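You operate a simulated robot arm through the tools that you are given. There is no shell and no other tool. Be economical: measure what you need, move in short steps, check, and stop when the job is done.

Carry out the task below with a simulated two-armed robot. There is one attempt and no reset: what you move stays moved.

Task
Put the 15 mm button pot away in the green box.
Fine: hold the box while you slide each latch open; shut the lid and leave it unlatched. Set down upright: what you pick out.

The check looks at the end state, three seconds after you hand in, the way a careful person would. Anything else that was tipped, shoved, dropped, spilled or broken makes it a failure. Lids that push on must go on centred and level and be pressed home; caps that screw on are set level and turned clockwise until they are tight.

Robot
Two 7-joint arms with two-finger parallel grippers on one trunk, on a base that drives. Base frame: it is fixed to the floor where the robot stands at the start and does not move with it; the origin is under the middle of the robot, x ahead of it, y to its left, z up. Readings come in mm, rad, newtons and seconds.
The left shoulder is at the start at [70, 133, 1276], the right one opposite. With the tool pointing down near the work surface each hand reaches from about 100 to 640 mm from the robot's upright axis, wherever it stands, measured 20 degrees to its own side. Places, roughly: black latch of the green lid [500, -200, 1000]; green lid [500, -100, 1000]; green lidded box [500, -100, 900]; white latch of the green lid [500, 0, 1000]. Payload 1.57 kg a hand.
The TCP of each hand is the grasp point between the finger pads, 30 mm short of the fingertips. In the tool frame z runs along the fingers and y along their closing line. Largest opening 80 mm; finger width 17, thickness 12; the body of the gripper, 40 by 82 mm, starts 80 mm behind the TCP.
Orientation is that of the tool frame in the base frame, as a unit quaternion [w, x, y, z]. With the fingers straight down and closing along the base's y, the tool's x points along the base's -x, its y along +y and its z along -z.

Tools
- The arms move only by the tool move_arm. It takes "left_moves", "right_moves" or both (then of equal length, played together; a hand with none holds still); each is a list of rows, each a list of 6 numbers: the shift along the tool's x, y, z in mm, then the turn, a rotation vector about the tool's x, y, z in rad. In form: [[x, y, z, wx, wy, wz], ...]. A call has 1 to 10 rows; each row shifts and turns the commanded pose from where the row before left it, along the tool's axes as they then stand. "left_claw" and "right_claw" are, for a hand that has rows, the gripper command, from -1 (shut) to 1 (fully open), values between in proportion, set as the call begins (left out, the last holds). A row lasts 0.2 s, in which the tool goes at most 50 mm and 0.15 rad; a call with a longer step from one row to the next is refused whole, and so is a gripper value outside its range. A pose out of reach is approached as far as the arm can. The call stops where the force on the tool passes 40 N (or 10 N more than at its start, if that is more) or the arm is blocked; 0.2 s more then pass. The fingers move at their own pace (about 153 mm/s each) and stop on an object; they squeeze with about 33 N. The grip force told is the motor's: it shows also when the fingers shut on nothing. Time passes only in rows, and 0.2 s behind the last, so rows that do not move let the fingers close. It gives the time, the measured TCP pose, the force on the tool (base axes), the opening and the grip force at its end, in the units of the frame above (readings bear some noise), with the torque about the TCP (base axes, N m) and any sound that the robot's microphone picked up.
- Cameras (640 x 400 px; columns grow to the right, rows downward): "scene" is now at [124.6, -37.5, 1494.7]; the picture's right is [-0.43, -0.90, 0.00], its down [-0.61, 0.29, -0.74] and it looks along [0.67, -0.31, -0.68] (base axes); focal length 288 px, centre (320, 200). "left" rides on the left gripper at [72, 7, -122] in its tool frame; the picture's right is [-0.09, 1.00, 0.00], its down [-0.84, -0.08, -0.54] and it looks along [-0.54, -0.05, 0.84] (tool axes); focal length 238 px, centre (320, 200). "right" rides on the right gripper at [72, -7, -122] in its tool frame; the picture's right is [0.09, 1.00, 0.00], its down [-0.84, 0.08, -0.54] and it looks along [-0.54, 0.05, 0.84] (tool axes); focal length 238 px, centre (320, 200). There is no depth. A picture from a camera that has moved, and an enlarged one, comes with that camera's place and axes in the base frame and with its lens.
- snapshot(camera): a new picture of that camera. No time passes.
- raise_lower(by): slides the trunk up (or, below 0, down) by that many mm; the arms and the scene camera ride with it, the base frame stays. It gives what a move gives, with no picture.
- drive_base(legs): drives the robot by 1 to 6 legs, each [ahead, left, turn to the left] in mm, mm and rad, along the robot's own axes; the way and the turn of a leg run together, so that a leg with both is an arc; at most 1500 mm and 3.142 rad a leg. The arms and the cameras ride along, it lands a little off, and it stops where it bumps. It gives what a move gives.
- pan_tilt(pan, tilt): turns the head with the scene camera to pan (to the left, within 1.501 rad either way) and tilt (down, from -0.506 to 1.204), counted from straight ahead of the robot. It gives what a move gives.
- inspect(camera, box): a new picture of the part [left, top, right, bottom] of that camera's present view, enlarged. No time passes.
- hand_in(): hands the job in; it is judged then, once.

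Go step by step. Nothing tells you exact positions but the pictures and the camera data: compare them with the known pose of the tool, close in by small moves and look again before you grip or let go. The budget is 120 turns and 108 pictures, counting those below and the enlarged ones. Unless the task says otherwise, let go and move clear before handing in, and close with one line.

The tools are called after "Call:" as name(argument=value, ...) on one line, values as JSON. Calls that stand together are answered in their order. move_arm: Moves the arms, as the interface text tells. Its arguments: {"type":"object","properties":{"left_moves":{"type":"array","items":{"type":"array","items":{"type":"number"}}},"left_claw":{"type":"number"},"right_moves":{"type":"array","items":{"type":"array","items":{"type":"number"}}},"right_claw":{"type":"number"}},"required":[]} The other tools are called the same way: raise_lower (by) slides the trunk up or down; drive_base (legs) drives the base; pan_tilt (pan, tilt) turns the head that bears the scene camera; snapshot (camera) takes a picture; inspect (camera, box) takes an enlarged picture of a part of a camera's view; hand_in () hands the job in.

At the start:

```text
clock: 0.0
left_ee_pos: [389.6, 14.4, 1277.0]
left_orientation: [0.0, -0.001, 1.0, 0.0]
left_contact_force: [0.6, -0.5, 0.0]
left_moment: [-0.01, 0.0, 0.0]
left_finger_gap: 80.0
left_finger_force: 0.0
right_ee_pos: [365.5, -281.4, 1290.3]
right_orientation: [0.0, 0.0, 1.0, 0.0]
right_contact_force: [0.2, -0.2, -0.6]
right_moment: [0.0, -0.01, -0.03]
right_finger_gap: 80.2
right_finger_force: 0.1
trunk travel left (down, up): [-850.0, 90.0]
robot x, y, heading: [1.2, 0.8, -0.003]
head pan, tilt: [-0.44, 0.745]
```

scene: 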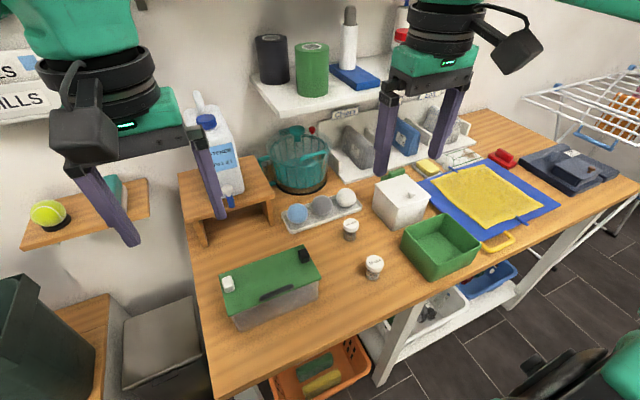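
right: 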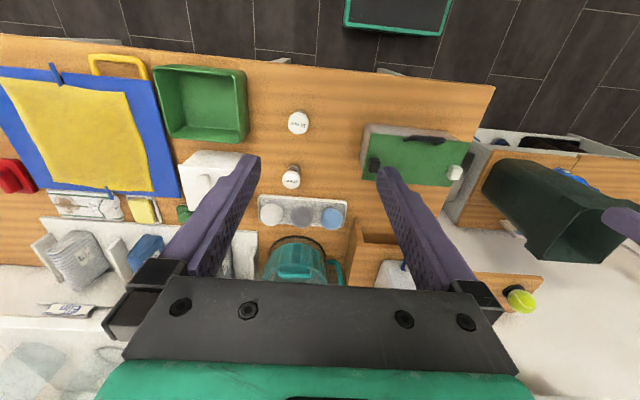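
left: 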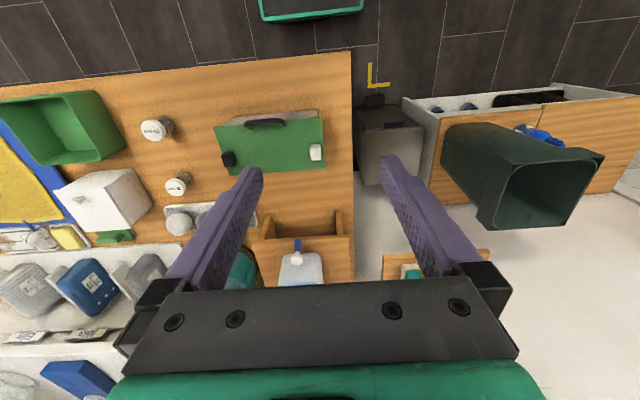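

I see the green-lidded box with a white and a black latch, and two small white-capped pots on the table. I'll read the labels and look closely at the latches.

Call:
inspect(camera="scene", box=[320, 200, 420, 290])

Call:
inspect(camera="scene", box=[200, 220, 340, 340])

Call:
inspect(camera="left", box=[120, 100, 350, 240])

Call:
inspect(camera="right", box=[250, 90, 350, 220])

```text
4.44 times, centred on (370, 245) of scene
camera zoom: at [124.6, -37.5, 1494.7], right [-0.43, -0.9, 0.0], down [-0.61, 0.29, -0.74], along [0.67, -0.31, -0.68], focal length 1282 px, centre (98, 0)
```

zoom: 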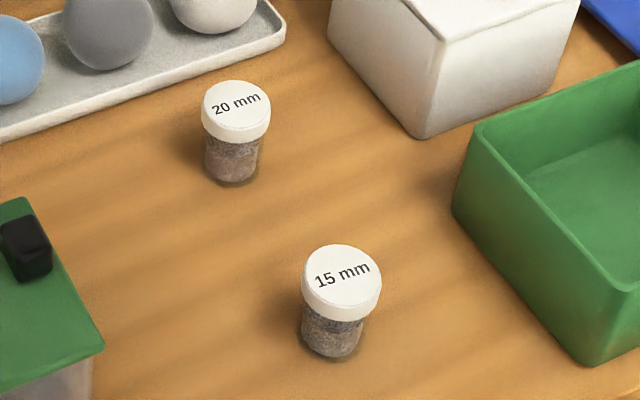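

```text
3.33 times, centred on (270, 280) of scene
camera zoom: at [124.6, -37.5, 1494.7], right [-0.43, -0.9, 0.0], down [-0.61, 0.29, -0.74], along [0.67, -0.31, -0.68], focal length 961 px, centre (487, -67)
```

zoom: 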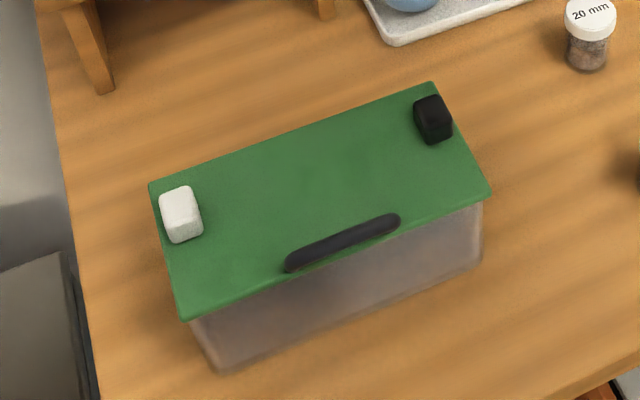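

```text
2.78 times, centred on (235, 170) of left
camera zoom: at [317.7, 21.0, 1398.4], right [0.09, 1.0, 0.0], down [0.84, -0.08, 0.54], along [0.54, -0.05, -0.84], focal length 663 px, centre (556, 284)
```

zoom: 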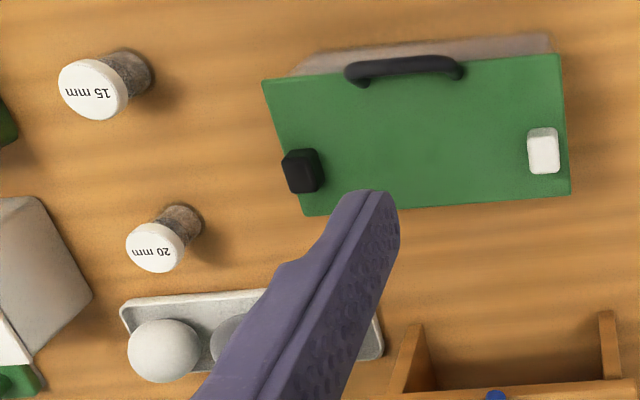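

```text
3.08 times, centred on (300, 155) of right
camera zoom: at [294.8, -287.0, 1412.3], right [-0.09, 1.0, 0.0], down [0.84, 0.08, 0.54], along [0.54, 0.05, -0.84], focal length 733 px, centre (382, 338)
```

zoom: 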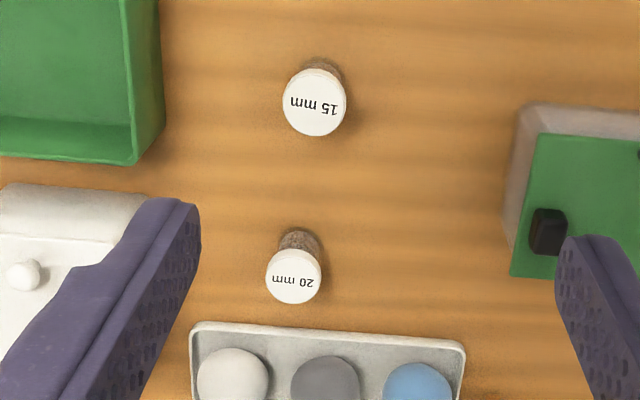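

The 15 mm pot is the nearer one at about (428, -318), top at about z 935. The latches are at about (475, -161) and (478, -3) at z 992. I'll take closer looks at the latches.

Call:
inspect(camera="scene", box=[210, 260, 250, 300])

Call:
inspect(camera="scene", box=[285, 235, 325, 275])

Call:
inspect(camera="left", box=[210, 105, 330, 185])

```text
10.00 times, centred on (230, 280) of scene
camera zoom: at [124.6, -37.5, 1494.7], right [-0.43, -0.9, 0.0], down [-0.61, 0.29, -0.74], along [0.67, -0.31, -0.68], focal length 2883 px, centre (1220, -600)
```

zoom: 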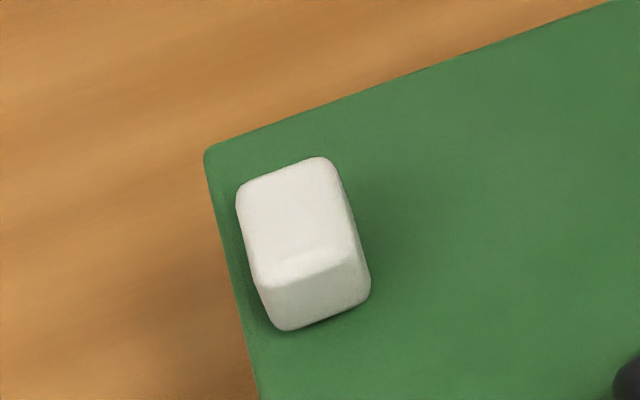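

```text
10.00 times, centred on (305, 255) of scene
camera zoom: at [124.6, -37.5, 1494.7], right [-0.43, -0.9, 0.0], down [-0.61, 0.29, -0.74], along [0.67, -0.31, -0.68], focal length 2883 px, centre (470, -350)
```

zoom: 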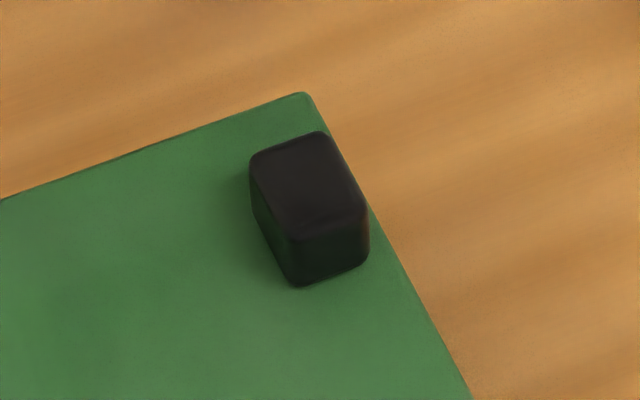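

```text
5.00 times, centred on (270, 145) of left
camera zoom: at [317.7, 21.0, 1398.4], right [0.09, 1.0, 0.0], down [0.84, -0.08, 0.54], along [0.54, -0.05, -0.84], focal length 1192 px, centre (570, 475)
```

zoom: 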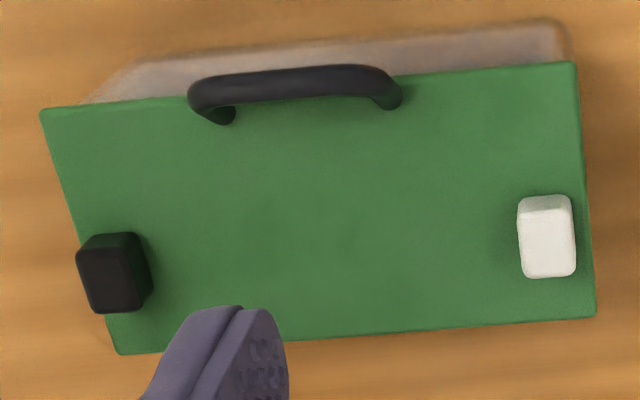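

Handle bar is at about (412, -80, 1001), lid top at z≈981, and the hinge is presumably at the back (x≈510). The plan is for one hand to hold the handle while the other slides a latch, so I'll first turn the right hand to close along x and bring the left hand above the white latch.

Call:
move_arm(right_moves=[[0, 0, 0, 0, 0, -0.15], [0, 0, 0, 0, 0, -0.15], [0, 0, 0, 0, 0, -0.15], [0, 0, 0, 0, 0, -0.15], [0, 0, 0, 0, 0, -0.15], [0, 0, 0, 0, 0, -0.15], [0, 0, 0, 0, 0, -0.15], [0, 0, 0, 0, 0, -0.15], [0, 0, 0, 0, 0, -0.15], [0, 0, 0, 0, 0, -0.15]], left_moves=[[-8.8, -1.6, 16.7, 0, 0, 0], [-8.8, -1.6, 16.7, 0, 0, 0], [-8.8, -1.6, 16.7, 0, 0, 0], [-8.8, -1.6, 16.7, 0, 0, 0], [-8.8, -1.6, 16.7, 0, 0, 0], [-8.8, -1.6, 16.7, 0, 0, 0], [-8.8, -1.6, 16.7, 0, 0, 0], [-8.8, -1.6, 16.7, 0, 0, 0], [-8.8, -1.6, 16.7, 0, 0, 0], [-8.8, -1.6, 16.7, 0, 0, 0]], left_claw=0.0)

```text
clock: 2.2
left_ee_pos: [477.2, -2.0, 1110.4]
left_orientation: [-0.001, -0.001, 1.0, 0.0]
left_contact_force: [-0.9, 0.3, -0.2]
left_moment: [0.01, 0.02, 0.03]
left_finger_gap: 39.9
left_finger_force: 0.1
right_ee_pos: [368.3, -280.8, 1289.8]
right_orientation: [-0.001, -0.682, 0.731, 0.0]
right_contact_force: [0.1, 0.5, -0.2]
right_moment: [0.03, 0.03, 0.01]
right_finger_gap: 80.0
right_finger_force: 0.0
trunk travel left (down, up): [-850.0, 90.0]
robot x, y, heading: [0.8, 1.9, 0.0]
head pan, tilt: [-0.44, 0.745]
```

Now I'll finish the turn and bring the right hand above the handle.

Call:
move_arm(right_moves=[[0, 0, 0, 0, 0, -0.071], [-33.5, -7.3, 27, 0, 0, 0], [-33.5, -7.3, 27, 0, 0, 0], [-33.5, -7.3, 27, 0, 0, 0], [-33.5, -7.3, 27, 0, 0, 0], [-33.5, -7.3, 27, 0, 0, 0], [-33.5, -7.3, 27, 0, 0, 0], [0, 0, 0, 0, 0, 0]], right_claw=0.0)

Call:
snapshot(camera="right")

Call:
snapshot(camera="left")

Call:
snapshot(camera="scene")

```text
clock: 4.0
left_ee_pos: [476.7, -2.9, 1111.4]
left_orientation: [0.0, -0.001, 1.0, 0.0]
left_contact_force: [-0.6, -0.1, -0.5]
left_moment: [-0.01, 0.01, -0.04]
left_finger_gap: 40.0
left_finger_force: 0.0
right_ee_pos: [411.5, -83.0, 1129.0]
right_orientation: [0.0, -0.707, 0.707, 0.0]
right_contact_force: [0.7, 0.0, 0.2]
right_moment: [0.01, -0.03, -0.01]
right_finger_gap: 40.1
right_finger_force: 0.1
trunk travel left (down, up): [-850.0, 90.0]
robot x, y, heading: [-2.6, -0.5, 0.004]
head pan, tilt: [-0.44, 0.745]
```

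```text
97 pictures are left
camera right: at [418.2, -153.3, 1250.8], right [-1.0, -0.09, 0.0], down [-0.08, 0.84, 0.54], along [-0.05, 0.54, -0.84], focal length 238 px, centre (320, 200)
```

right: 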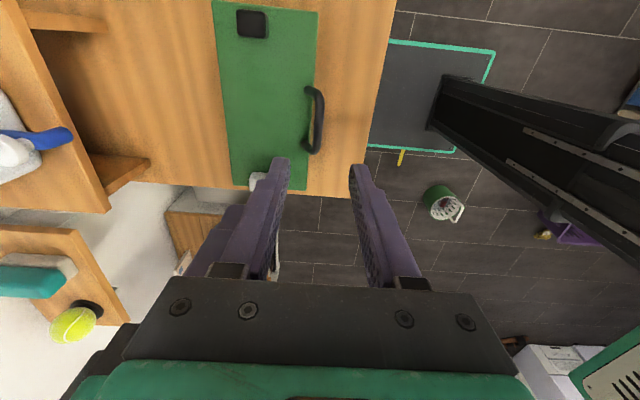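

```text
96 pictures are left
camera left: at [404.4, 3.3, 1232.2], right [0.09, 1.0, 0.0], down [0.84, -0.08, 0.54], along [0.54, -0.05, -0.84], focal length 238 px, centre (320, 200)
```

left: 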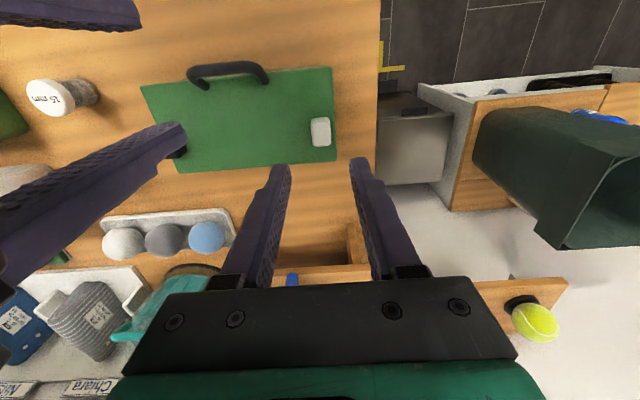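

```text
95 pictures are left
camera scene: at [124.3, -38.3, 1494.7], right [-0.43, -0.9, 0.0], down [-0.61, 0.29, -0.74], along [0.67, -0.31, -0.68], focal length 288 px, centre (320, 200)
```

scene: 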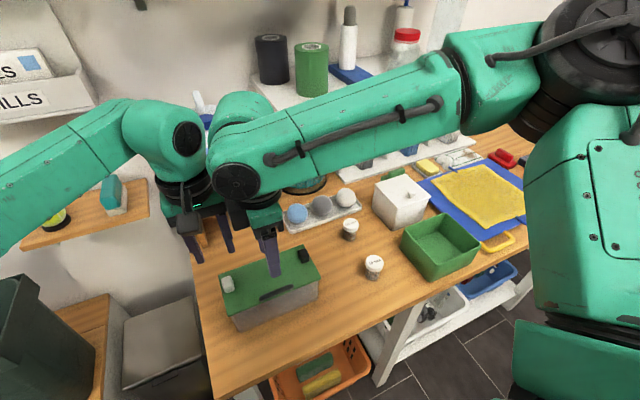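

The right gripper hovers above the handle and the left one above the white latch. I'll zoom in to refine both.

Call:
inspect(camera="right", box=[250, 70, 350, 200])

Call:
inspect(camera="left", box=[170, 40, 370, 190])

```text
3.08 times, centred on (300, 135) of right
camera zoom: at [418.2, -153.3, 1250.8], right [-1.0, -0.09, 0.0], down [-0.08, 0.84, 0.54], along [-0.05, 0.54, -0.84], focal length 733 px, centre (382, 400)
```

zoom: 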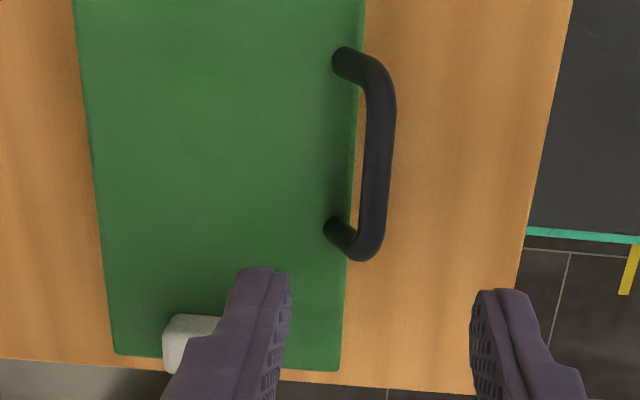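

```text
2.67 times, centred on (270, 115) of left
camera zoom: at [404.4, 3.3, 1232.2], right [0.09, 1.0, 0.0], down [0.84, -0.08, 0.54], along [0.54, -0.05, -0.84], focal length 636 px, centre (453, 427)
```

zoom: 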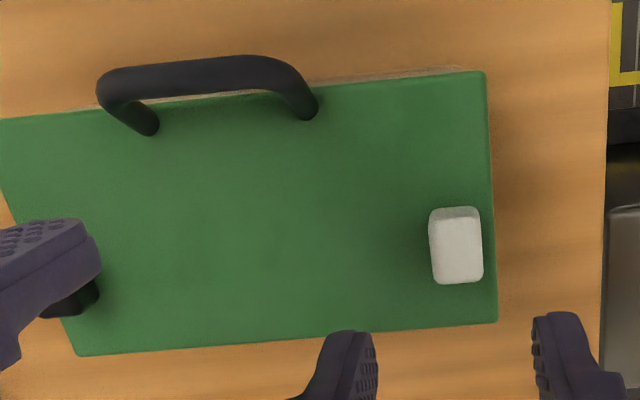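

The bar is centred at about (412.5, -81, 997), and the white latch at (476, -2.5). I'll lower the right hand onto the handle, keeping the tips just above the lid, then grip.

Call:
move_arm(right_moves=[[-1, -1, 28, 0, 0, 0], [0, 0, 28, 0, 0, 0], [0, 0, 28, 0, 0, 0], [0, 0, 27, 0, 0, 0], [0, 0, 0, 0, 0, 0]])

Call:
inspect(camera="left", box=[120, 20, 360, 190])

Call:
inspect(camera="right", box=[200, 40, 440, 220])

```text
clock: 5.2
left_ee_pos: [478.0, -2.5, 1110.4]
left_orientation: [0.0, -0.001, 1.0, 0.001]
left_contact_force: [0.1, 0.4, -0.4]
left_moment: [0.04, -0.03, -0.03]
left_finger_gap: 40.1
left_finger_force: 0.0
right_ee_pos: [411.2, -79.3, 1017.3]
right_orientation: [0.0, -0.707, 0.708, 0.001]
right_contact_force: [0.4, 0.1, -0.2]
right_moment: [-0.04, -0.02, -0.02]
right_finger_gap: 40.1
right_finger_force: 0.2
trunk travel left (down, up): [-850.0, 90.0]
robot x, y, heading: [0.0, 2.5, -0.004]
head pan, tilt: [-0.44, 0.745]
```

```text
2.35 times, centred on (240, 105) of left
camera zoom: at [404.6, 4.0, 1232.2], right [0.09, 1.0, 0.0], down [0.84, -0.08, 0.54], along [0.54, -0.05, -0.84], focal length 561 px, centre (508, 424)
```

zoom: 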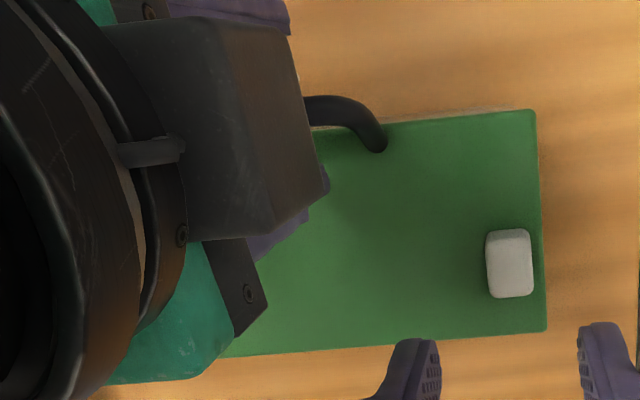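

```text
2.22 times, centred on (320, 130) of right
camera zoom: at [417.6, -150.8, 1140.0], right [-1.0, -0.09, 0.0], down [-0.08, 0.84, 0.54], along [-0.05, 0.54, -0.84], focal length 530 px, centre (320, 356)
```

zoom: 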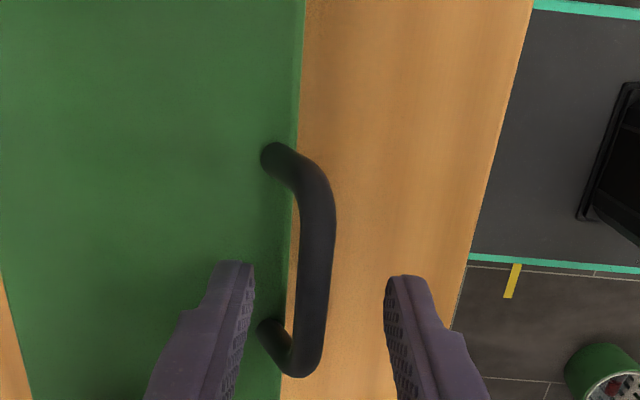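

Fingers straddle the bar well centred, so I'll close.

Call:
move_arm(right_moves=[[0, 0, 0, 0, 0, 0], [0, 0, 0, 0, 0, 0], [0, 0, 0, 0, 0, 0]], right_claw=-1)

Call:
inspect(camera="right", box=[200, 40, 440, 220])

```text
clock: 6.0
left_ee_pos: [477.6, -1.2, 1110.4]
left_orientation: [0.0, -0.001, 1.0, -0.001]
left_contact_force: [-0.3, -0.6, 0.4]
left_moment: [0.02, -0.01, 0.0]
left_finger_gap: 40.2
left_finger_force: 0.0
right_ee_pos: [410.5, -78.9, 1018.9]
right_orientation: [0.0, -0.707, 0.707, 0.0]
right_contact_force: [-0.3, 0.1, 0.6]
right_moment: [0.01, -0.03, 0.14]
right_finger_gap: 9.0
right_finger_force: 27.3
trunk travel left (down, up): [-850.0, 90.0]
robot x, y, heading: [1.8, -3.7, 0.004]
head pan, tilt: [-0.44, 0.745]
```

```text
2.22 times, centred on (320, 130) of right
camera zoom: at [418.1, -150.6, 1140.2], right [-1.0, -0.09, 0.0], down [-0.08, 0.84, 0.54], along [-0.05, 0.54, -0.84], focal length 530 px, centre (320, 356)
```

zoom: 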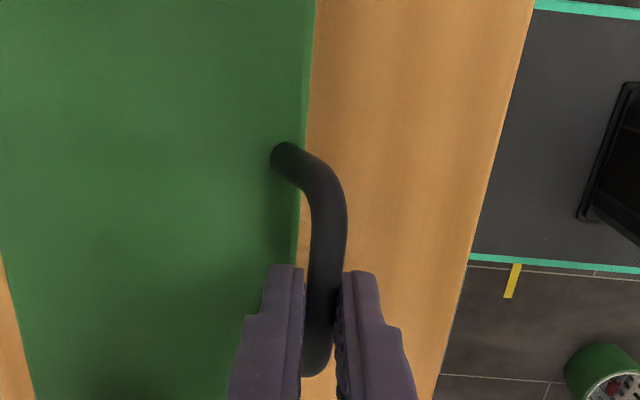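

Handle gripped (9 mm bar). Now I'll lower the left hand over the white latch.

Call:
move_arm(left_moves=[[0.5, -1, 24, 0, 0, 0], [0.5, 0, 24, 0, 0, 0], [0, 0, 24, 0, 0, 0], [0, 0, 22, 0, 0, 0], [0, 0, 0, 0, 0, 0]])

Call:
inspect(camera="left", box=[200, 40, 440, 220])

Call:
inspect(camera="scene", box=[190, 220, 350, 340])

```text
clock: 7.2
left_ee_pos: [478.0, -3.2, 1016.8]
left_orientation: [0.0, -0.001, 1.0, 0.0]
left_contact_force: [-0.5, -0.5, -0.8]
left_moment: [0.01, -0.03, -0.04]
left_finger_gap: 39.9
left_finger_force: 0.0
right_ee_pos: [411.8, -78.0, 1018.0]
right_orientation: [0.001, -0.707, 0.708, 0.001]
right_contact_force: [0.5, 0.7, 0.4]
right_moment: [0.05, -0.03, 0.06]
right_finger_gap: 9.2
right_finger_force: 28.3
trunk travel left (down, up): [-850.0, 90.0]
robot x, y, heading: [-1.1, 0.8, 0.0]
head pan, tilt: [-0.44, 0.745]
```

```text
2.22 times, centred on (320, 130) of left
camera zoom: at [405.3, 3.5, 1137.9], right [0.09, 1.0, 0.0], down [0.84, -0.08, 0.54], along [0.54, -0.05, -0.84], focal length 530 px, centre (320, 356)
```

zoom: 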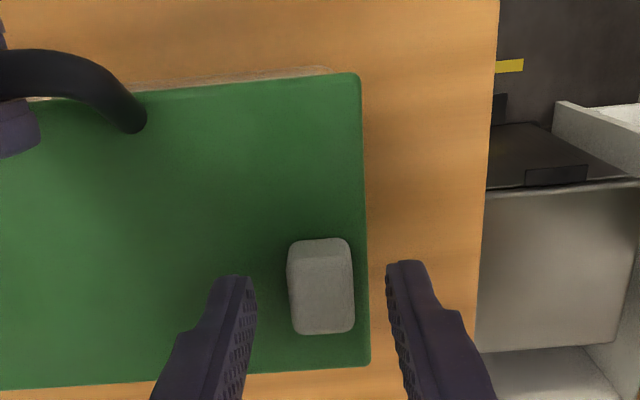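

```text
3.33 times, centred on (270, 280) of scene
camera zoom: at [124.8, -37.3, 1494.7], right [-0.43, -0.9, 0.0], down [-0.61, 0.29, -0.74], along [0.67, -0.31, -0.68], focal length 961 px, centre (487, -67)
```

zoom: 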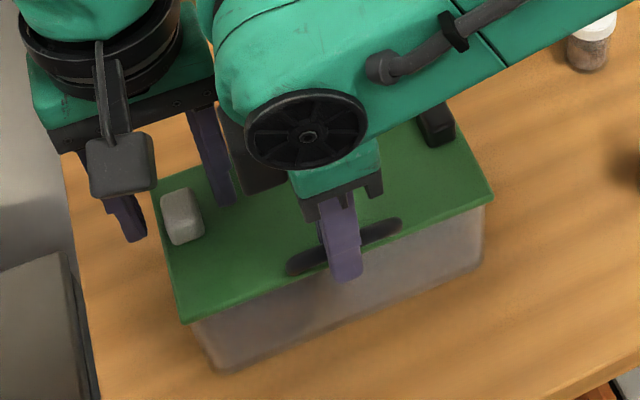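

The latch lies between the left fingers. I'll lower a touch more and close on it.

Call:
move_arm(left_moves=[[3, 0, 2, 0, 0, 0], [0, 0, 0, 0, 0, 0], [0, 0, 0, 0, 0, 0], [0, 0, 0, 0, 0, 0]], left_claw=-1)

Call:
inspect(camera="left", box=[200, 40, 440, 220])

```text
clock: 8.2
left_ee_pos: [475.9, -2.6, 1016.4]
left_orientation: [0.0, -0.002, 1.0, -0.001]
left_contact_force: [13.4, -0.5, 13.9]
left_moment: [0.0, -0.06, 0.08]
left_finger_gap: 18.5
left_finger_force: 33.0
right_ee_pos: [410.6, -78.8, 1017.3]
right_orientation: [0.0, 0.707, -0.707, -0.001]
right_contact_force: [-7.6, 0.5, 0.0]
right_moment: [0.07, 0.11, 0.28]
right_finger_gap: 9.3
right_finger_force: 27.8
trunk travel left (down, up): [-850.0, 90.0]
robot x, y, heading: [-0.4, -0.8, 0.002]
head pan, tilt: [-0.44, 0.745]
```

```text
2.22 times, centred on (320, 130) of left
camera zoom: at [402.7, 3.6, 1137.3], right [0.09, 1.0, 0.0], down [0.84, -0.07, 0.54], along [0.54, -0.05, -0.84], focal length 530 px, centre (320, 356)
```

zoom: 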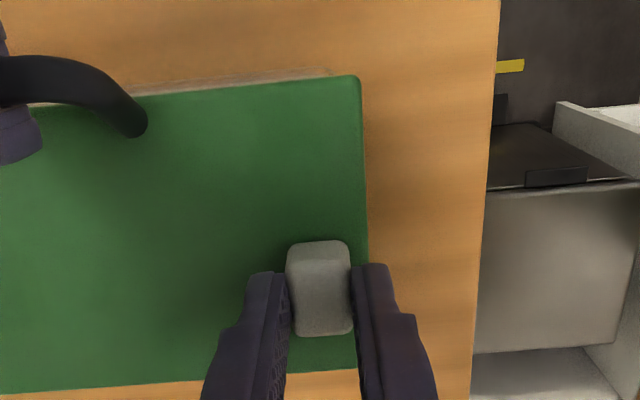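

White latch gripped (18.5 mm). With the right hand holding the handle, I'll try easing it inward (-y) by small steps.

Call:
move_arm(left_moves=[[-2, 0, -1, 0, 0, 0], [0, -2, 0, 0, 0, 0], [0, -2, 0, 0, 0, 0], [0, -2, 0, 0, 0, 0], [0, 0, 0, 0, 0, 0]])

Call:
inspect(camera="left", box=[200, 40, 440, 220])

```text
clock: 9.4
left_ee_pos: [476.6, -9.6, 1015.7]
left_orientation: [0.0, -0.001, 1.0, 0.001]
left_contact_force: [3.8, 0.0, 16.5]
left_moment: [0.04, 0.67, -0.08]
left_finger_gap: 18.6
left_finger_force: 32.4
right_ee_pos: [410.4, -79.1, 1017.5]
right_orientation: [0.0, -0.707, 0.708, -0.001]
right_contact_force: [-1.9, 0.7, -6.8]
right_moment: [-0.18, 0.04, 0.16]
right_finger_gap: 9.1
right_finger_force: 27.3
trunk travel left (down, up): [-850.0, 90.0]
robot x, y, heading: [-0.9, 0.1, -0.0]
head pan, tilt: [-0.44, 0.745]
```

```text
2.22 times, centred on (320, 130) of left
camera zoom: at [403.8, -2.4, 1136.7], right [0.09, 1.0, 0.0], down [0.84, -0.08, 0.54], along [0.54, -0.05, -0.84], focal length 530 px, centre (320, 356)
```

zoom: 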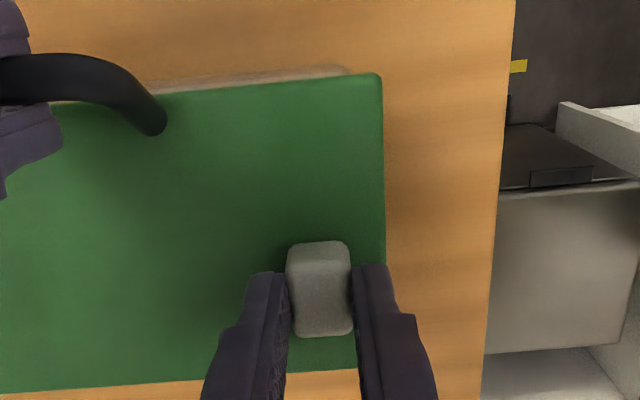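

The latch slides inward freely relative to the lid. I'll continue until its stop.

Call:
move_arm(left_moves=[[0, -2, -1, 0, 0, 0], [0, -2, 0, 0, 0, 0], [0, -2, 0, 0, 0, 0], [0, -2, 0, 0, 0, 0], [0, -2, 0, 0, 0, 0], [0, 0, 0, 0, 0, 0]])

Call:
inspect(camera="left", box=[200, 40, 440, 220])

```text
clock: 10.8
left_ee_pos: [475.9, -18.4, 1016.4]
left_orientation: [0.0, -0.002, 1.0, 0.0]
left_contact_force: [5.3, -0.2, -4.8]
left_moment: [0.02, -0.33, 0.02]
left_finger_gap: 18.5
left_finger_force: 32.8
right_ee_pos: [411.3, -79.0, 1018.6]
right_orientation: [-0.002, 0.707, -0.707, 0.0]
right_contact_force: [-5.3, -0.5, 6.4]
right_moment: [0.23, 0.11, 0.27]
right_finger_gap: 9.2
right_finger_force: 27.5
trunk travel left (down, up): [-850.0, 90.0]
robot x, y, heading: [5.3, 1.8, -0.002]
head pan, tilt: [-0.44, 0.745]
```

```text
2.22 times, centred on (320, 130) of left
camera zoom: at [403.9, -12.2, 1137.0], right [0.09, 1.0, 0.0], down [0.84, -0.08, 0.54], along [0.54, -0.05, -0.84], focal length 530 px, centre (320, 356)
```

zoom: 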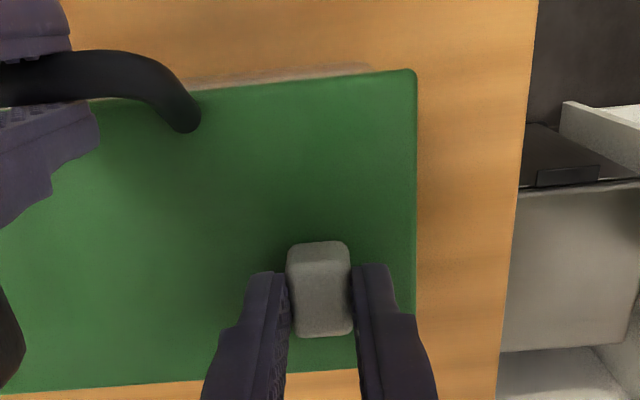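

Travelled 16 mm with no end stop yet. The hands are getting close, so I'll go in small steps and watch forces.

Call:
move_arm(left_moves=[[0, -2, 0, 0, 0, 0], [0, -2, 0, 0, 0, 0], [0, -2, 0, 0, 0, 0], [0, 0, 0, 0, 0, 0]])

Call:
inspect(camera="left", box=[200, 40, 440, 220])

Call:
inspect(camera="scene", box=[190, 180, 350, 340])

```text
clock: 11.8
left_ee_pos: [475.6, -23.5, 1015.4]
left_orientation: [0.001, -0.001, 1.0, 0.0]
left_contact_force: [3.1, 6.5, -4.0]
left_moment: [0.18, -0.46, -0.19]
left_finger_gap: 18.4
left_finger_force: 33.0
right_ee_pos: [411.8, -79.9, 1018.1]
right_orientation: [0.0, -0.706, 0.708, 0.0]
right_contact_force: [-2.1, -4.9, 7.7]
right_moment: [0.08, 0.0, 0.12]
right_finger_gap: 9.4
right_finger_force: 26.9
trunk travel left (down, up): [-850.0, 90.0]
robot x, y, heading: [-4.1, 1.0, -0.003]
head pan, tilt: [-0.44, 0.745]
```

```text
2.22 times, centred on (320, 130) of left
camera zoom: at [404.1, -17.9, 1137.0], right [0.09, 1.0, 0.0], down [0.84, -0.08, 0.54], along [0.54, -0.05, -0.84], focal length 530 px, centre (320, 356)
```

zoom: 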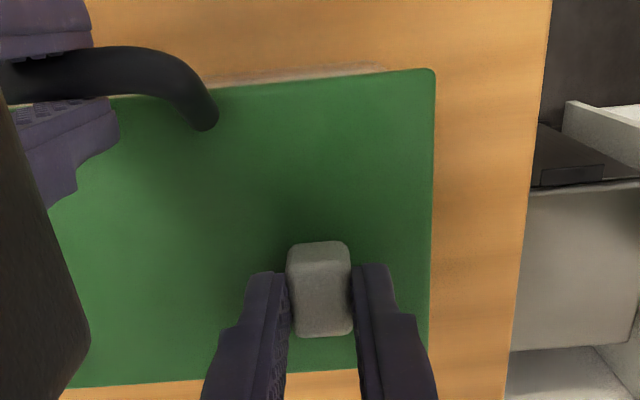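

```text
2.50 times, centred on (270, 260) of scene
camera zoom: at [124.8, -37.0, 1494.7], right [-0.43, -0.9, 0.0], down [-0.61, 0.29, -0.74], along [0.67, -0.31, -0.68], focal length 721 px, centre (445, 50)
```

zoom: 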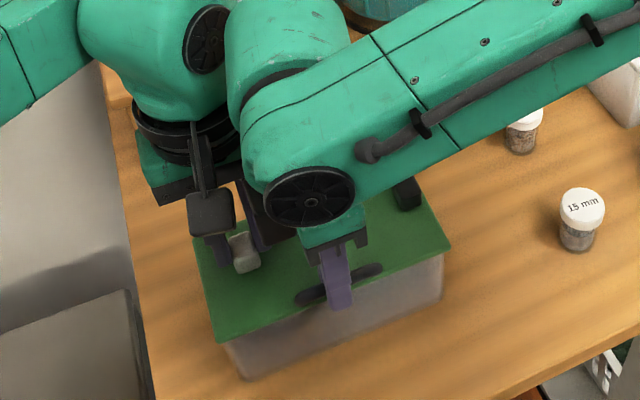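

A y force has appeared after about 21 mm of travel: the stop, probably. I'll confirm with a slight extra nudge.

Call:
move_arm(left_moves=[[0, -1.5, 0, 0, 0, 0], [0, -1.5, 0, 0, 0, 0], [0, 0, 0, 0, 0, 0]])

```text
clock: 12.6
left_ee_pos: [475.6, -25.8, 1015.6]
left_orientation: [0.001, -0.002, 1.0, 0.001]
left_contact_force: [6.0, 13.6, -4.6]
left_moment: [0.38, -0.74, -0.32]
left_finger_gap: 18.4
left_finger_force: 33.3
right_ee_pos: [411.0, -79.5, 1017.8]
right_orientation: [0.0, -0.707, 0.708, 0.0]
right_contact_force: [-4.0, -12.1, 12.0]
right_moment: [-0.25, 0.08, 0.03]
right_finger_gap: 9.0
right_finger_force: 27.5
trunk travel left (down, up): [-850.0, 90.0]
robot x, y, heading: [-0.3, -3.5, -0.001]
head pan, tilt: [-0.44, 0.745]
```

The torque matches contact at the fingertips, so this is the end stop: the white latch is open. I'll relieve, release and lift the left hand.

Call:
move_arm(left_moves=[[0, 3, 0, 0, 0, 0], [0, 0, 0, 0, 0, 0]], left_claw=-1)

Call:
move_arm(left_moves=[[0, 0, 0, 0, 0, 0], [0, 0, 0, 0, 0, 0], [0, 0, -30, 0, 0, 0], [0, 10, -40, 0, 0, 0], [0, 30, -30, 0, 0, 0], [0, 40, 0, 0, 0, 0]], left_claw=-0.1)

Call:
inspect(camera="left", box=[80, 0, 400, 220])

```text
clock: 13.2
left_ee_pos: [474.8, -23.4, 1016.0]
left_orientation: [0.0, -0.001, 1.0, -0.001]
left_contact_force: [6.4, 7.1, -5.8]
left_moment: [0.26, -0.46, -0.34]
left_finger_gap: 18.6
left_finger_force: 33.0
right_ee_pos: [410.3, -78.6, 1018.5]
right_orientation: [0.0, -0.707, 0.707, 0.0]
right_contact_force: [-6.2, -9.5, 10.6]
right_moment: [-0.61, 0.11, 0.08]
right_finger_gap: 8.7
right_finger_force: 27.9
trunk travel left (down, up): [-850.0, 90.0]
robot x, y, heading: [0.8, -4.4, -0.001]
head pan, tilt: [-0.44, 0.745]
```

```text
clock: 14.6
left_ee_pos: [476.4, 59.4, 1116.4]
left_orientation: [-0.001, 0.0, 1.0, 0.0]
left_contact_force: [0.0, 1.1, 0.5]
left_moment: [-0.01, 0.01, 0.01]
left_finger_gap: 36.1
left_finger_force: 0.0
right_ee_pos: [411.0, -77.8, 1018.6]
right_orientation: [0.0, -0.707, 0.708, -0.001]
right_contact_force: [0.7, -1.3, 0.9]
right_moment: [0.2, 0.01, -0.07]
right_finger_gap: 9.2
right_finger_force: 27.2
trunk travel left (down, up): [-850.0, 90.0]
robot x, y, heading: [-1.6, 1.3, -0.001]
head pan, tilt: [-0.44, 0.745]
```

```text
1.82 times, centred on (240, 110) of left
camera zoom: at [404.3, 65.5, 1237.5], right [0.09, 1.0, 0.0], down [0.84, -0.08, 0.54], along [0.54, -0.05, -0.84], focal length 433 px, centre (466, 364)
```

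zoom: 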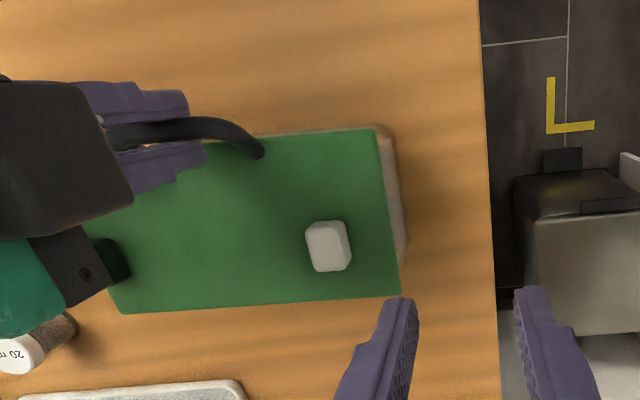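

White latch now sits inward. Next the right hand releases the handle and goes above the black latch, while the left hand turns to close along x.

Call:
move_arm(right_moves=[[0, 0, 0, 0, 0, 0], [0, 0, 0, 0, 0, 0], [0, 0, -25, 0, 0, 0], [0, 0, -35, 0, 0, 0], [0, 0, -35, 0, 0, 0], [20, -16, 0, 0, 0, 0], [20, -16, 0, 0, 0, 0], [20, -16, 0, 0, 0, 0], [20, -16, 0, 0, 0, 0], [0, 0, 0, 0, 0, 0]], right_claw=0.1, left_moves=[[0, 0, 0, 0, 0, 0.15], [0, 0, 0, 0, 0, 0.15], [0, 0, 0, 0, 0, 0.15], [0, 0, 0, 0, 0, 0.15], [0, 0, 0, 0, 0, 0.15], [0, 0, 0, 0, 0, 0.15], [0, 0, 0, 0, 0, 0.15], [0, 0, 0, 0, 0, 0.15], [0, 0, 0, 0, 0, 0.15], [0, 0, 0, 0, 0, 0.15]], left_claw=0.0)

```text
clock: 16.8
left_ee_pos: [475.4, 55.7, 1116.7]
left_orientation: [0.0, 0.341, 0.94, 0.0]
left_contact_force: [0.2, -0.5, 0.5]
left_moment: [0.01, 0.04, -0.01]
left_finger_gap: 39.9
left_finger_force: 0.1
left hand out of reach, approached as far as the arm can: row 5, 6, 7, 8, 9, 10
right_ee_pos: [474.0, -160.2, 1111.6]
right_orientation: [-0.001, -0.707, 0.707, 0.0]
right_contact_force: [-0.9, -0.1, 0.5]
right_moment: [0.01, 0.01, 0.02]
right_finger_gap: 44.1
right_finger_force: 0.1
trunk travel left (down, up): [-850.0, 90.0]
robot x, y, heading: [1.6, -0.2, -0.002]
head pan, tilt: [-0.44, 0.745]
```

The left wrist can't turn that way, so instead the left hand will hold the box by gripping the white latch, which is hard against its inward stop and braces the +y pull. I'll turn it back and look at the black latch.

Call:
move_arm(left_moves=[[0, 0, 0, 0, 0, -0.14], [0, 0, 0, 0, 0, -0.14], [0, 0, 0, 0, 0, -0.14], [0, 0, 0, 0, 0, -0.14], [0, 0, 0, 0, 0, -0.136], [0, 0, 0, 0, 0, 0]])

Call:
inspect(camera="right", box=[200, 20, 440, 220])

```text
clock: 18.2
left_ee_pos: [475.2, 56.2, 1116.0]
left_orientation: [0.001, 0.0, 1.0, 0.0]
left_contact_force: [-0.6, -0.9, 0.2]
left_moment: [0.0, -0.02, -0.01]
left_finger_gap: 39.8
left_finger_force: 0.0
right_ee_pos: [474.0, -159.6, 1112.2]
right_orientation: [0.0, -0.707, 0.707, 0.0]
right_contact_force: [-0.4, -0.5, -0.4]
right_moment: [0.04, 0.01, 0.02]
right_finger_gap: 44.0
right_finger_force: 0.1
trunk travel left (down, up): [-850.0, 90.0]
robot x, y, heading: [-1.7, 3.3, 0.003]
head pan, tilt: [-0.44, 0.745]
```

```text
2.00 times, centred on (320, 120) of right
camera zoom: at [480.9, -231.7, 1234.7], right [-1.0, -0.09, 0.0], down [-0.08, 0.84, 0.54], along [-0.05, 0.54, -0.84], focal length 477 px, centre (320, 360)
```

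zoom: 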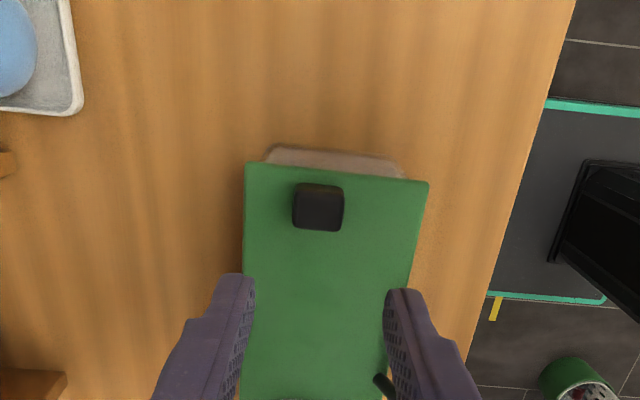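

Commands recovered. I'll bring both hands down to just above their latches and check alignment.

Call:
move_arm(right_moves=[[1, 0, 24, 0, 0, 0], [1, 0, 24, 0, 0, 0], [1, 0, 20, 0, 0, 0], [0, 0, 0, 0, 0, 0]], left_moves=[[0, -26, 24, 0, 0, 0], [0, -26, 24, 0, 0, 0], [0, -25, 20, 0, 0, 0], [0, 0, 0, 0, 0, 0]])

Call:
inspect(camera="right", box=[200, 40, 440, 220])

Call:
inspect(camera="left", box=[200, 40, 440, 220])

```text
clock: 19.2
left_ee_pos: [475.1, -21.2, 1048.6]
left_orientation: [0.001, 0.001, 1.0, 0.0]
left_contact_force: [1.7, -0.5, -0.4]
left_moment: [-0.01, 0.01, -0.01]
left_finger_gap: 40.0
left_finger_force: 0.0
right_ee_pos: [475.3, -161.3, 1042.9]
right_orientation: [0.0, 0.707, -0.707, 0.001]
right_contact_force: [0.8, -0.2, 0.2]
right_moment: [-0.01, 0.0, -0.01]
right_finger_gap: 44.1
right_finger_force: 0.0
trunk travel left (down, up): [-850.0, 90.0]
robot x, y, heading: [0.1, 2.7, -0.003]
head pan, tilt: [-0.44, 0.745]
```

```text
2.22 times, centred on (320, 130) of right
camera zoom: at [482.1, -232.8, 1166.1], right [-1.0, -0.09, 0.0], down [-0.08, 0.84, 0.54], along [-0.05, 0.54, -0.84], focal length 530 px, centre (320, 356)
```

zoom: 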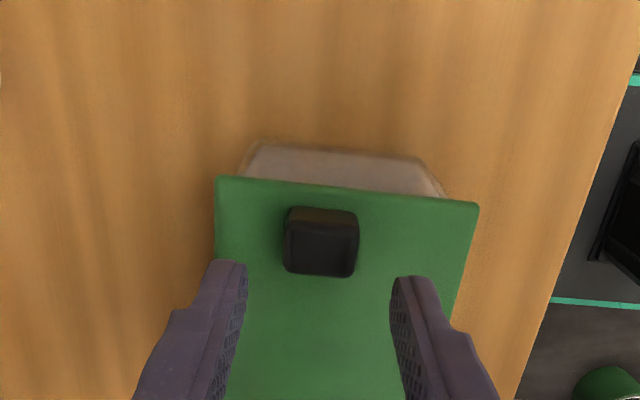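

```text
2.22 times, centred on (320, 130) of left
camera zoom: at [403.2, -15.5, 1170.1], right [0.09, 1.0, 0.0], down [0.84, -0.08, 0.54], along [0.54, -0.05, -0.84], focal length 530 px, centre (320, 356)
```

zoom: 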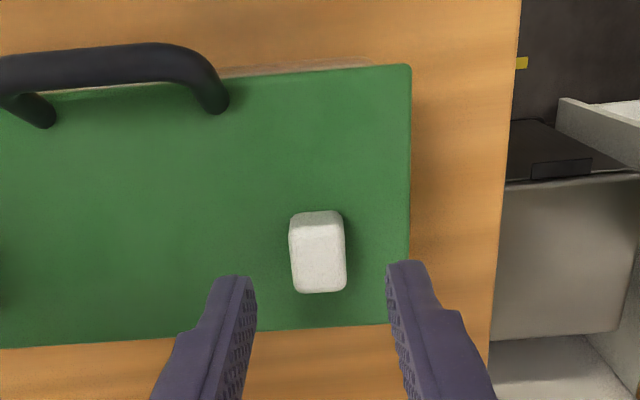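

Black latch centre is near (476, -168), white near (473, -22.5). I'll lower both, shifting accordingly.

Call:
move_arm(right_moves=[[3.5, 0, 10, 0, 0, 0], [3, 0, 10, 0, 0, 0], [0, 0, 8, 0, 0, 0], [0, 0, 0, 0, 0, 0]], left_moves=[[1.5, -1, 12, 0, 0, 0], [0.5, 0, 12, 0, 0, 0], [0, 0, 8, 0, 0, 0], [0, 0, 0, 0, 0, 0]])

Call:
inspect(camera="right", box=[200, 40, 440, 220])

Call:
inspect(camera="left", box=[200, 40, 440, 220])

```text
clock: 20.2
left_ee_pos: [474.2, -22.9, 1016.9]
left_orientation: [0.001, 0.0, 1.0, 0.001]
left_contact_force: [-0.5, -0.1, -0.5]
left_moment: [0.02, -0.05, -0.01]
left_finger_gap: 39.9
left_finger_force: 0.2
right_ee_pos: [474.5, -167.3, 1016.2]
right_orientation: [0.0, -0.707, 0.707, 0.0]
right_contact_force: [1.2, 0.0, -0.7]
right_moment: [0.04, 0.0, 0.0]
right_finger_gap: 44.2
right_finger_force: 0.0
trunk travel left (down, up): [-850.0, 90.0]
robot x, y, heading: [-2.0, -1.3, 0.003]
head pan, tilt: [-0.44, 0.745]
```

```text
2.22 times, centred on (320, 130) of right
camera zoom: at [482.0, -239.1, 1137.9], right [-1.0, -0.09, 0.0], down [-0.08, 0.84, 0.54], along [-0.05, 0.54, -0.84], focal length 530 px, centre (320, 356)
```

zoom: 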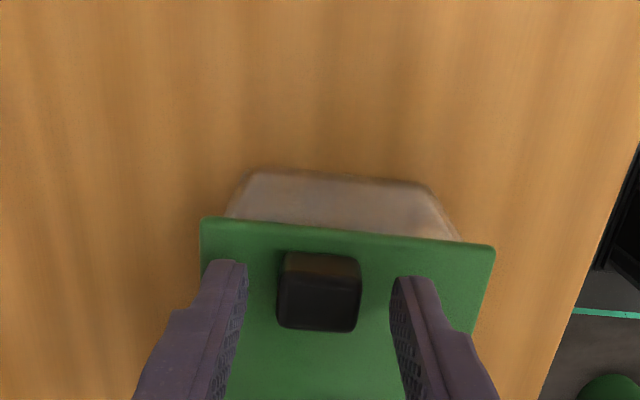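

```text
2.22 times, centred on (320, 130) of left
camera zoom: at [401.2, -15.9, 1137.8], right [0.09, 1.0, 0.0], down [0.84, -0.08, 0.54], along [0.54, -0.05, -0.84], focal length 530 px, centre (320, 356)
```

zoom: 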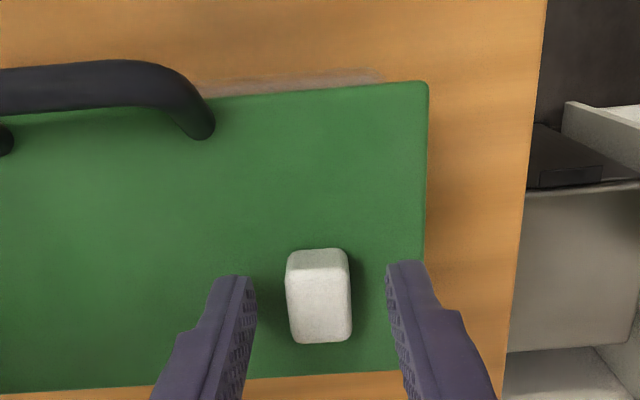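

Both well placed. I'll close both grippers.

Call:
move_arm(right_moves=[[0, 0, 0, 0, 0, 0], [0, 0, 0, 0, 0, 0], [0, 0, 0, 0, 0, 0]], right_claw=-1, left_moves=[[0, 0, 0, 0, 0, 0], [0, 0, 0, 0, 0, 0], [0, 0, 0, 0, 0, 0]], left_claw=-1)

Call:
move_arm(right_moves=[[-2, 0, 0, 0, 0, 0], [-2, 0, 0, 0, 0, 0], [-2, 0, 0, 0, 0, 0], [0, 0, 0, 0, 0, 0]])

Call:
inspect(camera="right", box=[200, 40, 440, 220])

```text
clock: 21.0
left_ee_pos: [473.1, -21.9, 1017.3]
left_orientation: [-0.001, 0.0, 1.0, 0.0]
left_contact_force: [-2.4, -0.6, 0.2]
left_moment: [-0.01, 0.09, -0.26]
left_finger_gap: 18.5
left_finger_force: 33.1
right_ee_pos: [474.7, -167.4, 1016.3]
right_orientation: [0.0, -0.707, 0.708, 0.001]
right_contact_force: [2.3, 0.0, -0.5]
right_moment: [-0.05, -0.07, -0.23]
right_finger_gap: 24.5
right_finger_force: 33.2
trunk travel left (down, up): [-850.0, 90.0]
robot x, y, heading: [-0.7, -0.4, 0.001]
head pan, tilt: [-0.44, 0.745]
```

```text
clock: 22.0
left_ee_pos: [474.1, -23.0, 1017.0]
left_orientation: [0.0, 0.001, 1.0, 0.0]
left_contact_force: [-5.9, -0.6, 3.2]
left_moment: [-0.04, 0.24, -0.42]
left_finger_gap: 18.5
left_finger_force: 33.1
right_ee_pos: [475.2, -160.5, 1015.6]
right_orientation: [0.0, 0.707, -0.707, 0.0]
right_contact_force: [5.1, 0.1, -3.8]
right_moment: [-0.56, -0.12, -0.38]
right_finger_gap: 24.4
right_finger_force: 32.8
trunk travel left (down, up): [-850.0, 90.0]
robot x, y, heading: [-1.9, 3.7, -0.0]
head pan, tilt: [-0.44, 0.745]
```

```text
2.22 times, centred on (320, 130) of right
camera zoom: at [482.0, -233.0, 1138.5], right [-1.0, -0.09, 0.0], down [-0.08, 0.84, 0.54], along [-0.05, 0.54, -0.84], focal length 530 px, centre (320, 356)
```

zoom: 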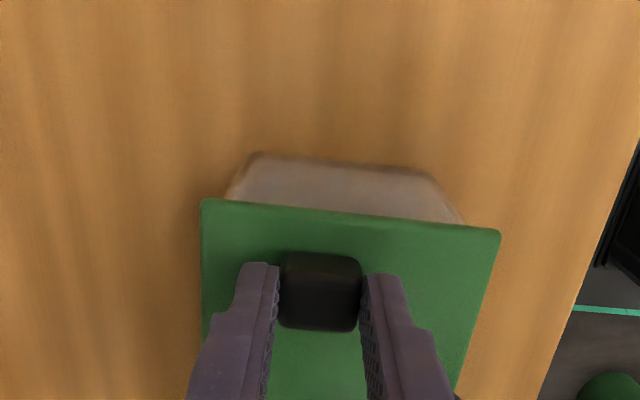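

The black latch slides inward too. On to its stop.

Call:
move_arm(right_moves=[[-2.5, 0, 0, 0, 0, 0], [-2.5, 0, 0, 0, 0, 0], [-2.5, 0, 0, 0, 0, 0], [-2.5, 0, 0, 0, 0, 0], [-2, 0, 0, 0, 0, 0], [-2, 0, 0, 0, 0, 0], [0, 0, 0, 0, 0, 0]])

Call:
inspect(camera="right", box=[200, 40, 440, 220])

```text
clock: 23.6
left_ee_pos: [474.6, -22.8, 1017.4]
left_orientation: [0.0, 0.0, 1.0, 0.0]
left_contact_force: [-3.3, -0.2, 0.8]
left_moment: [0.0, 0.12, -0.29]
left_finger_gap: 18.8
left_finger_force: 33.0
right_ee_pos: [474.9, -147.8, 1015.9]
right_orientation: [0.0, -0.707, 0.707, 0.0]
right_contact_force: [2.6, 0.1, 1.1]
right_moment: [0.29, -0.08, -0.19]
right_finger_gap: 24.7
right_finger_force: 32.9
trunk travel left (down, up): [-850.0, 90.0]
robot x, y, heading: [0.2, -1.0, 0.001]
head pan, tilt: [-0.44, 0.745]
```

```text
2.22 times, centred on (320, 130) of right
camera zoom: at [482.6, -219.2, 1138.4], right [-1.0, -0.09, 0.0], down [-0.08, 0.84, 0.54], along [-0.05, 0.54, -0.84], focal length 530 px, centre (320, 356)
```

zoom: 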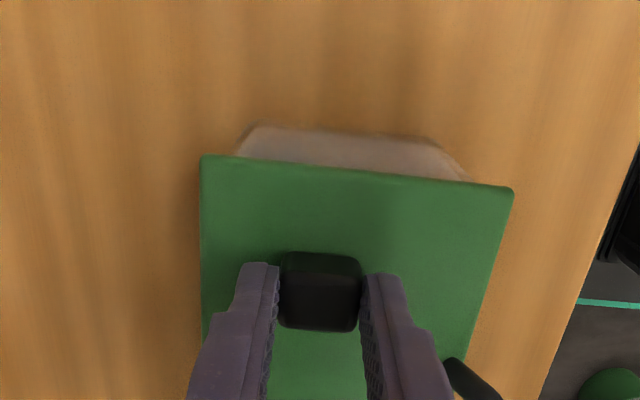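

Call:
move_arm(right_moves=[[-1.5, 0, 0, 0, 0, 0], [-1.5, 0, 0, 0, 0, 0], [-1, 0, 0, 0, 0, 0], [0, 0, 0, 0, 0, 0]])

```text
clock: 24.6
left_ee_pos: [473.2, -21.1, 1017.7]
left_orientation: [0.0, -0.001, 1.0, 0.0]
left_contact_force: [-3.9, 4.0, 0.5]
left_moment: [0.12, 0.07, -0.26]
left_finger_gap: 18.3
left_finger_force: 33.3
right_ee_pos: [475.4, -144.7, 1015.8]
right_orientation: [0.0, -0.707, 0.708, 0.0]
right_contact_force: [3.7, -4.9, 3.0]
right_moment: [0.16, -0.13, -0.21]
right_finger_gap: 24.7
right_finger_force: 33.2
trunk travel left (down, up): [-850.0, 90.0]
robot x, y, heading: [-2.3, 0.9, -0.0]
head pan, tilt: [-0.44, 0.745]
```

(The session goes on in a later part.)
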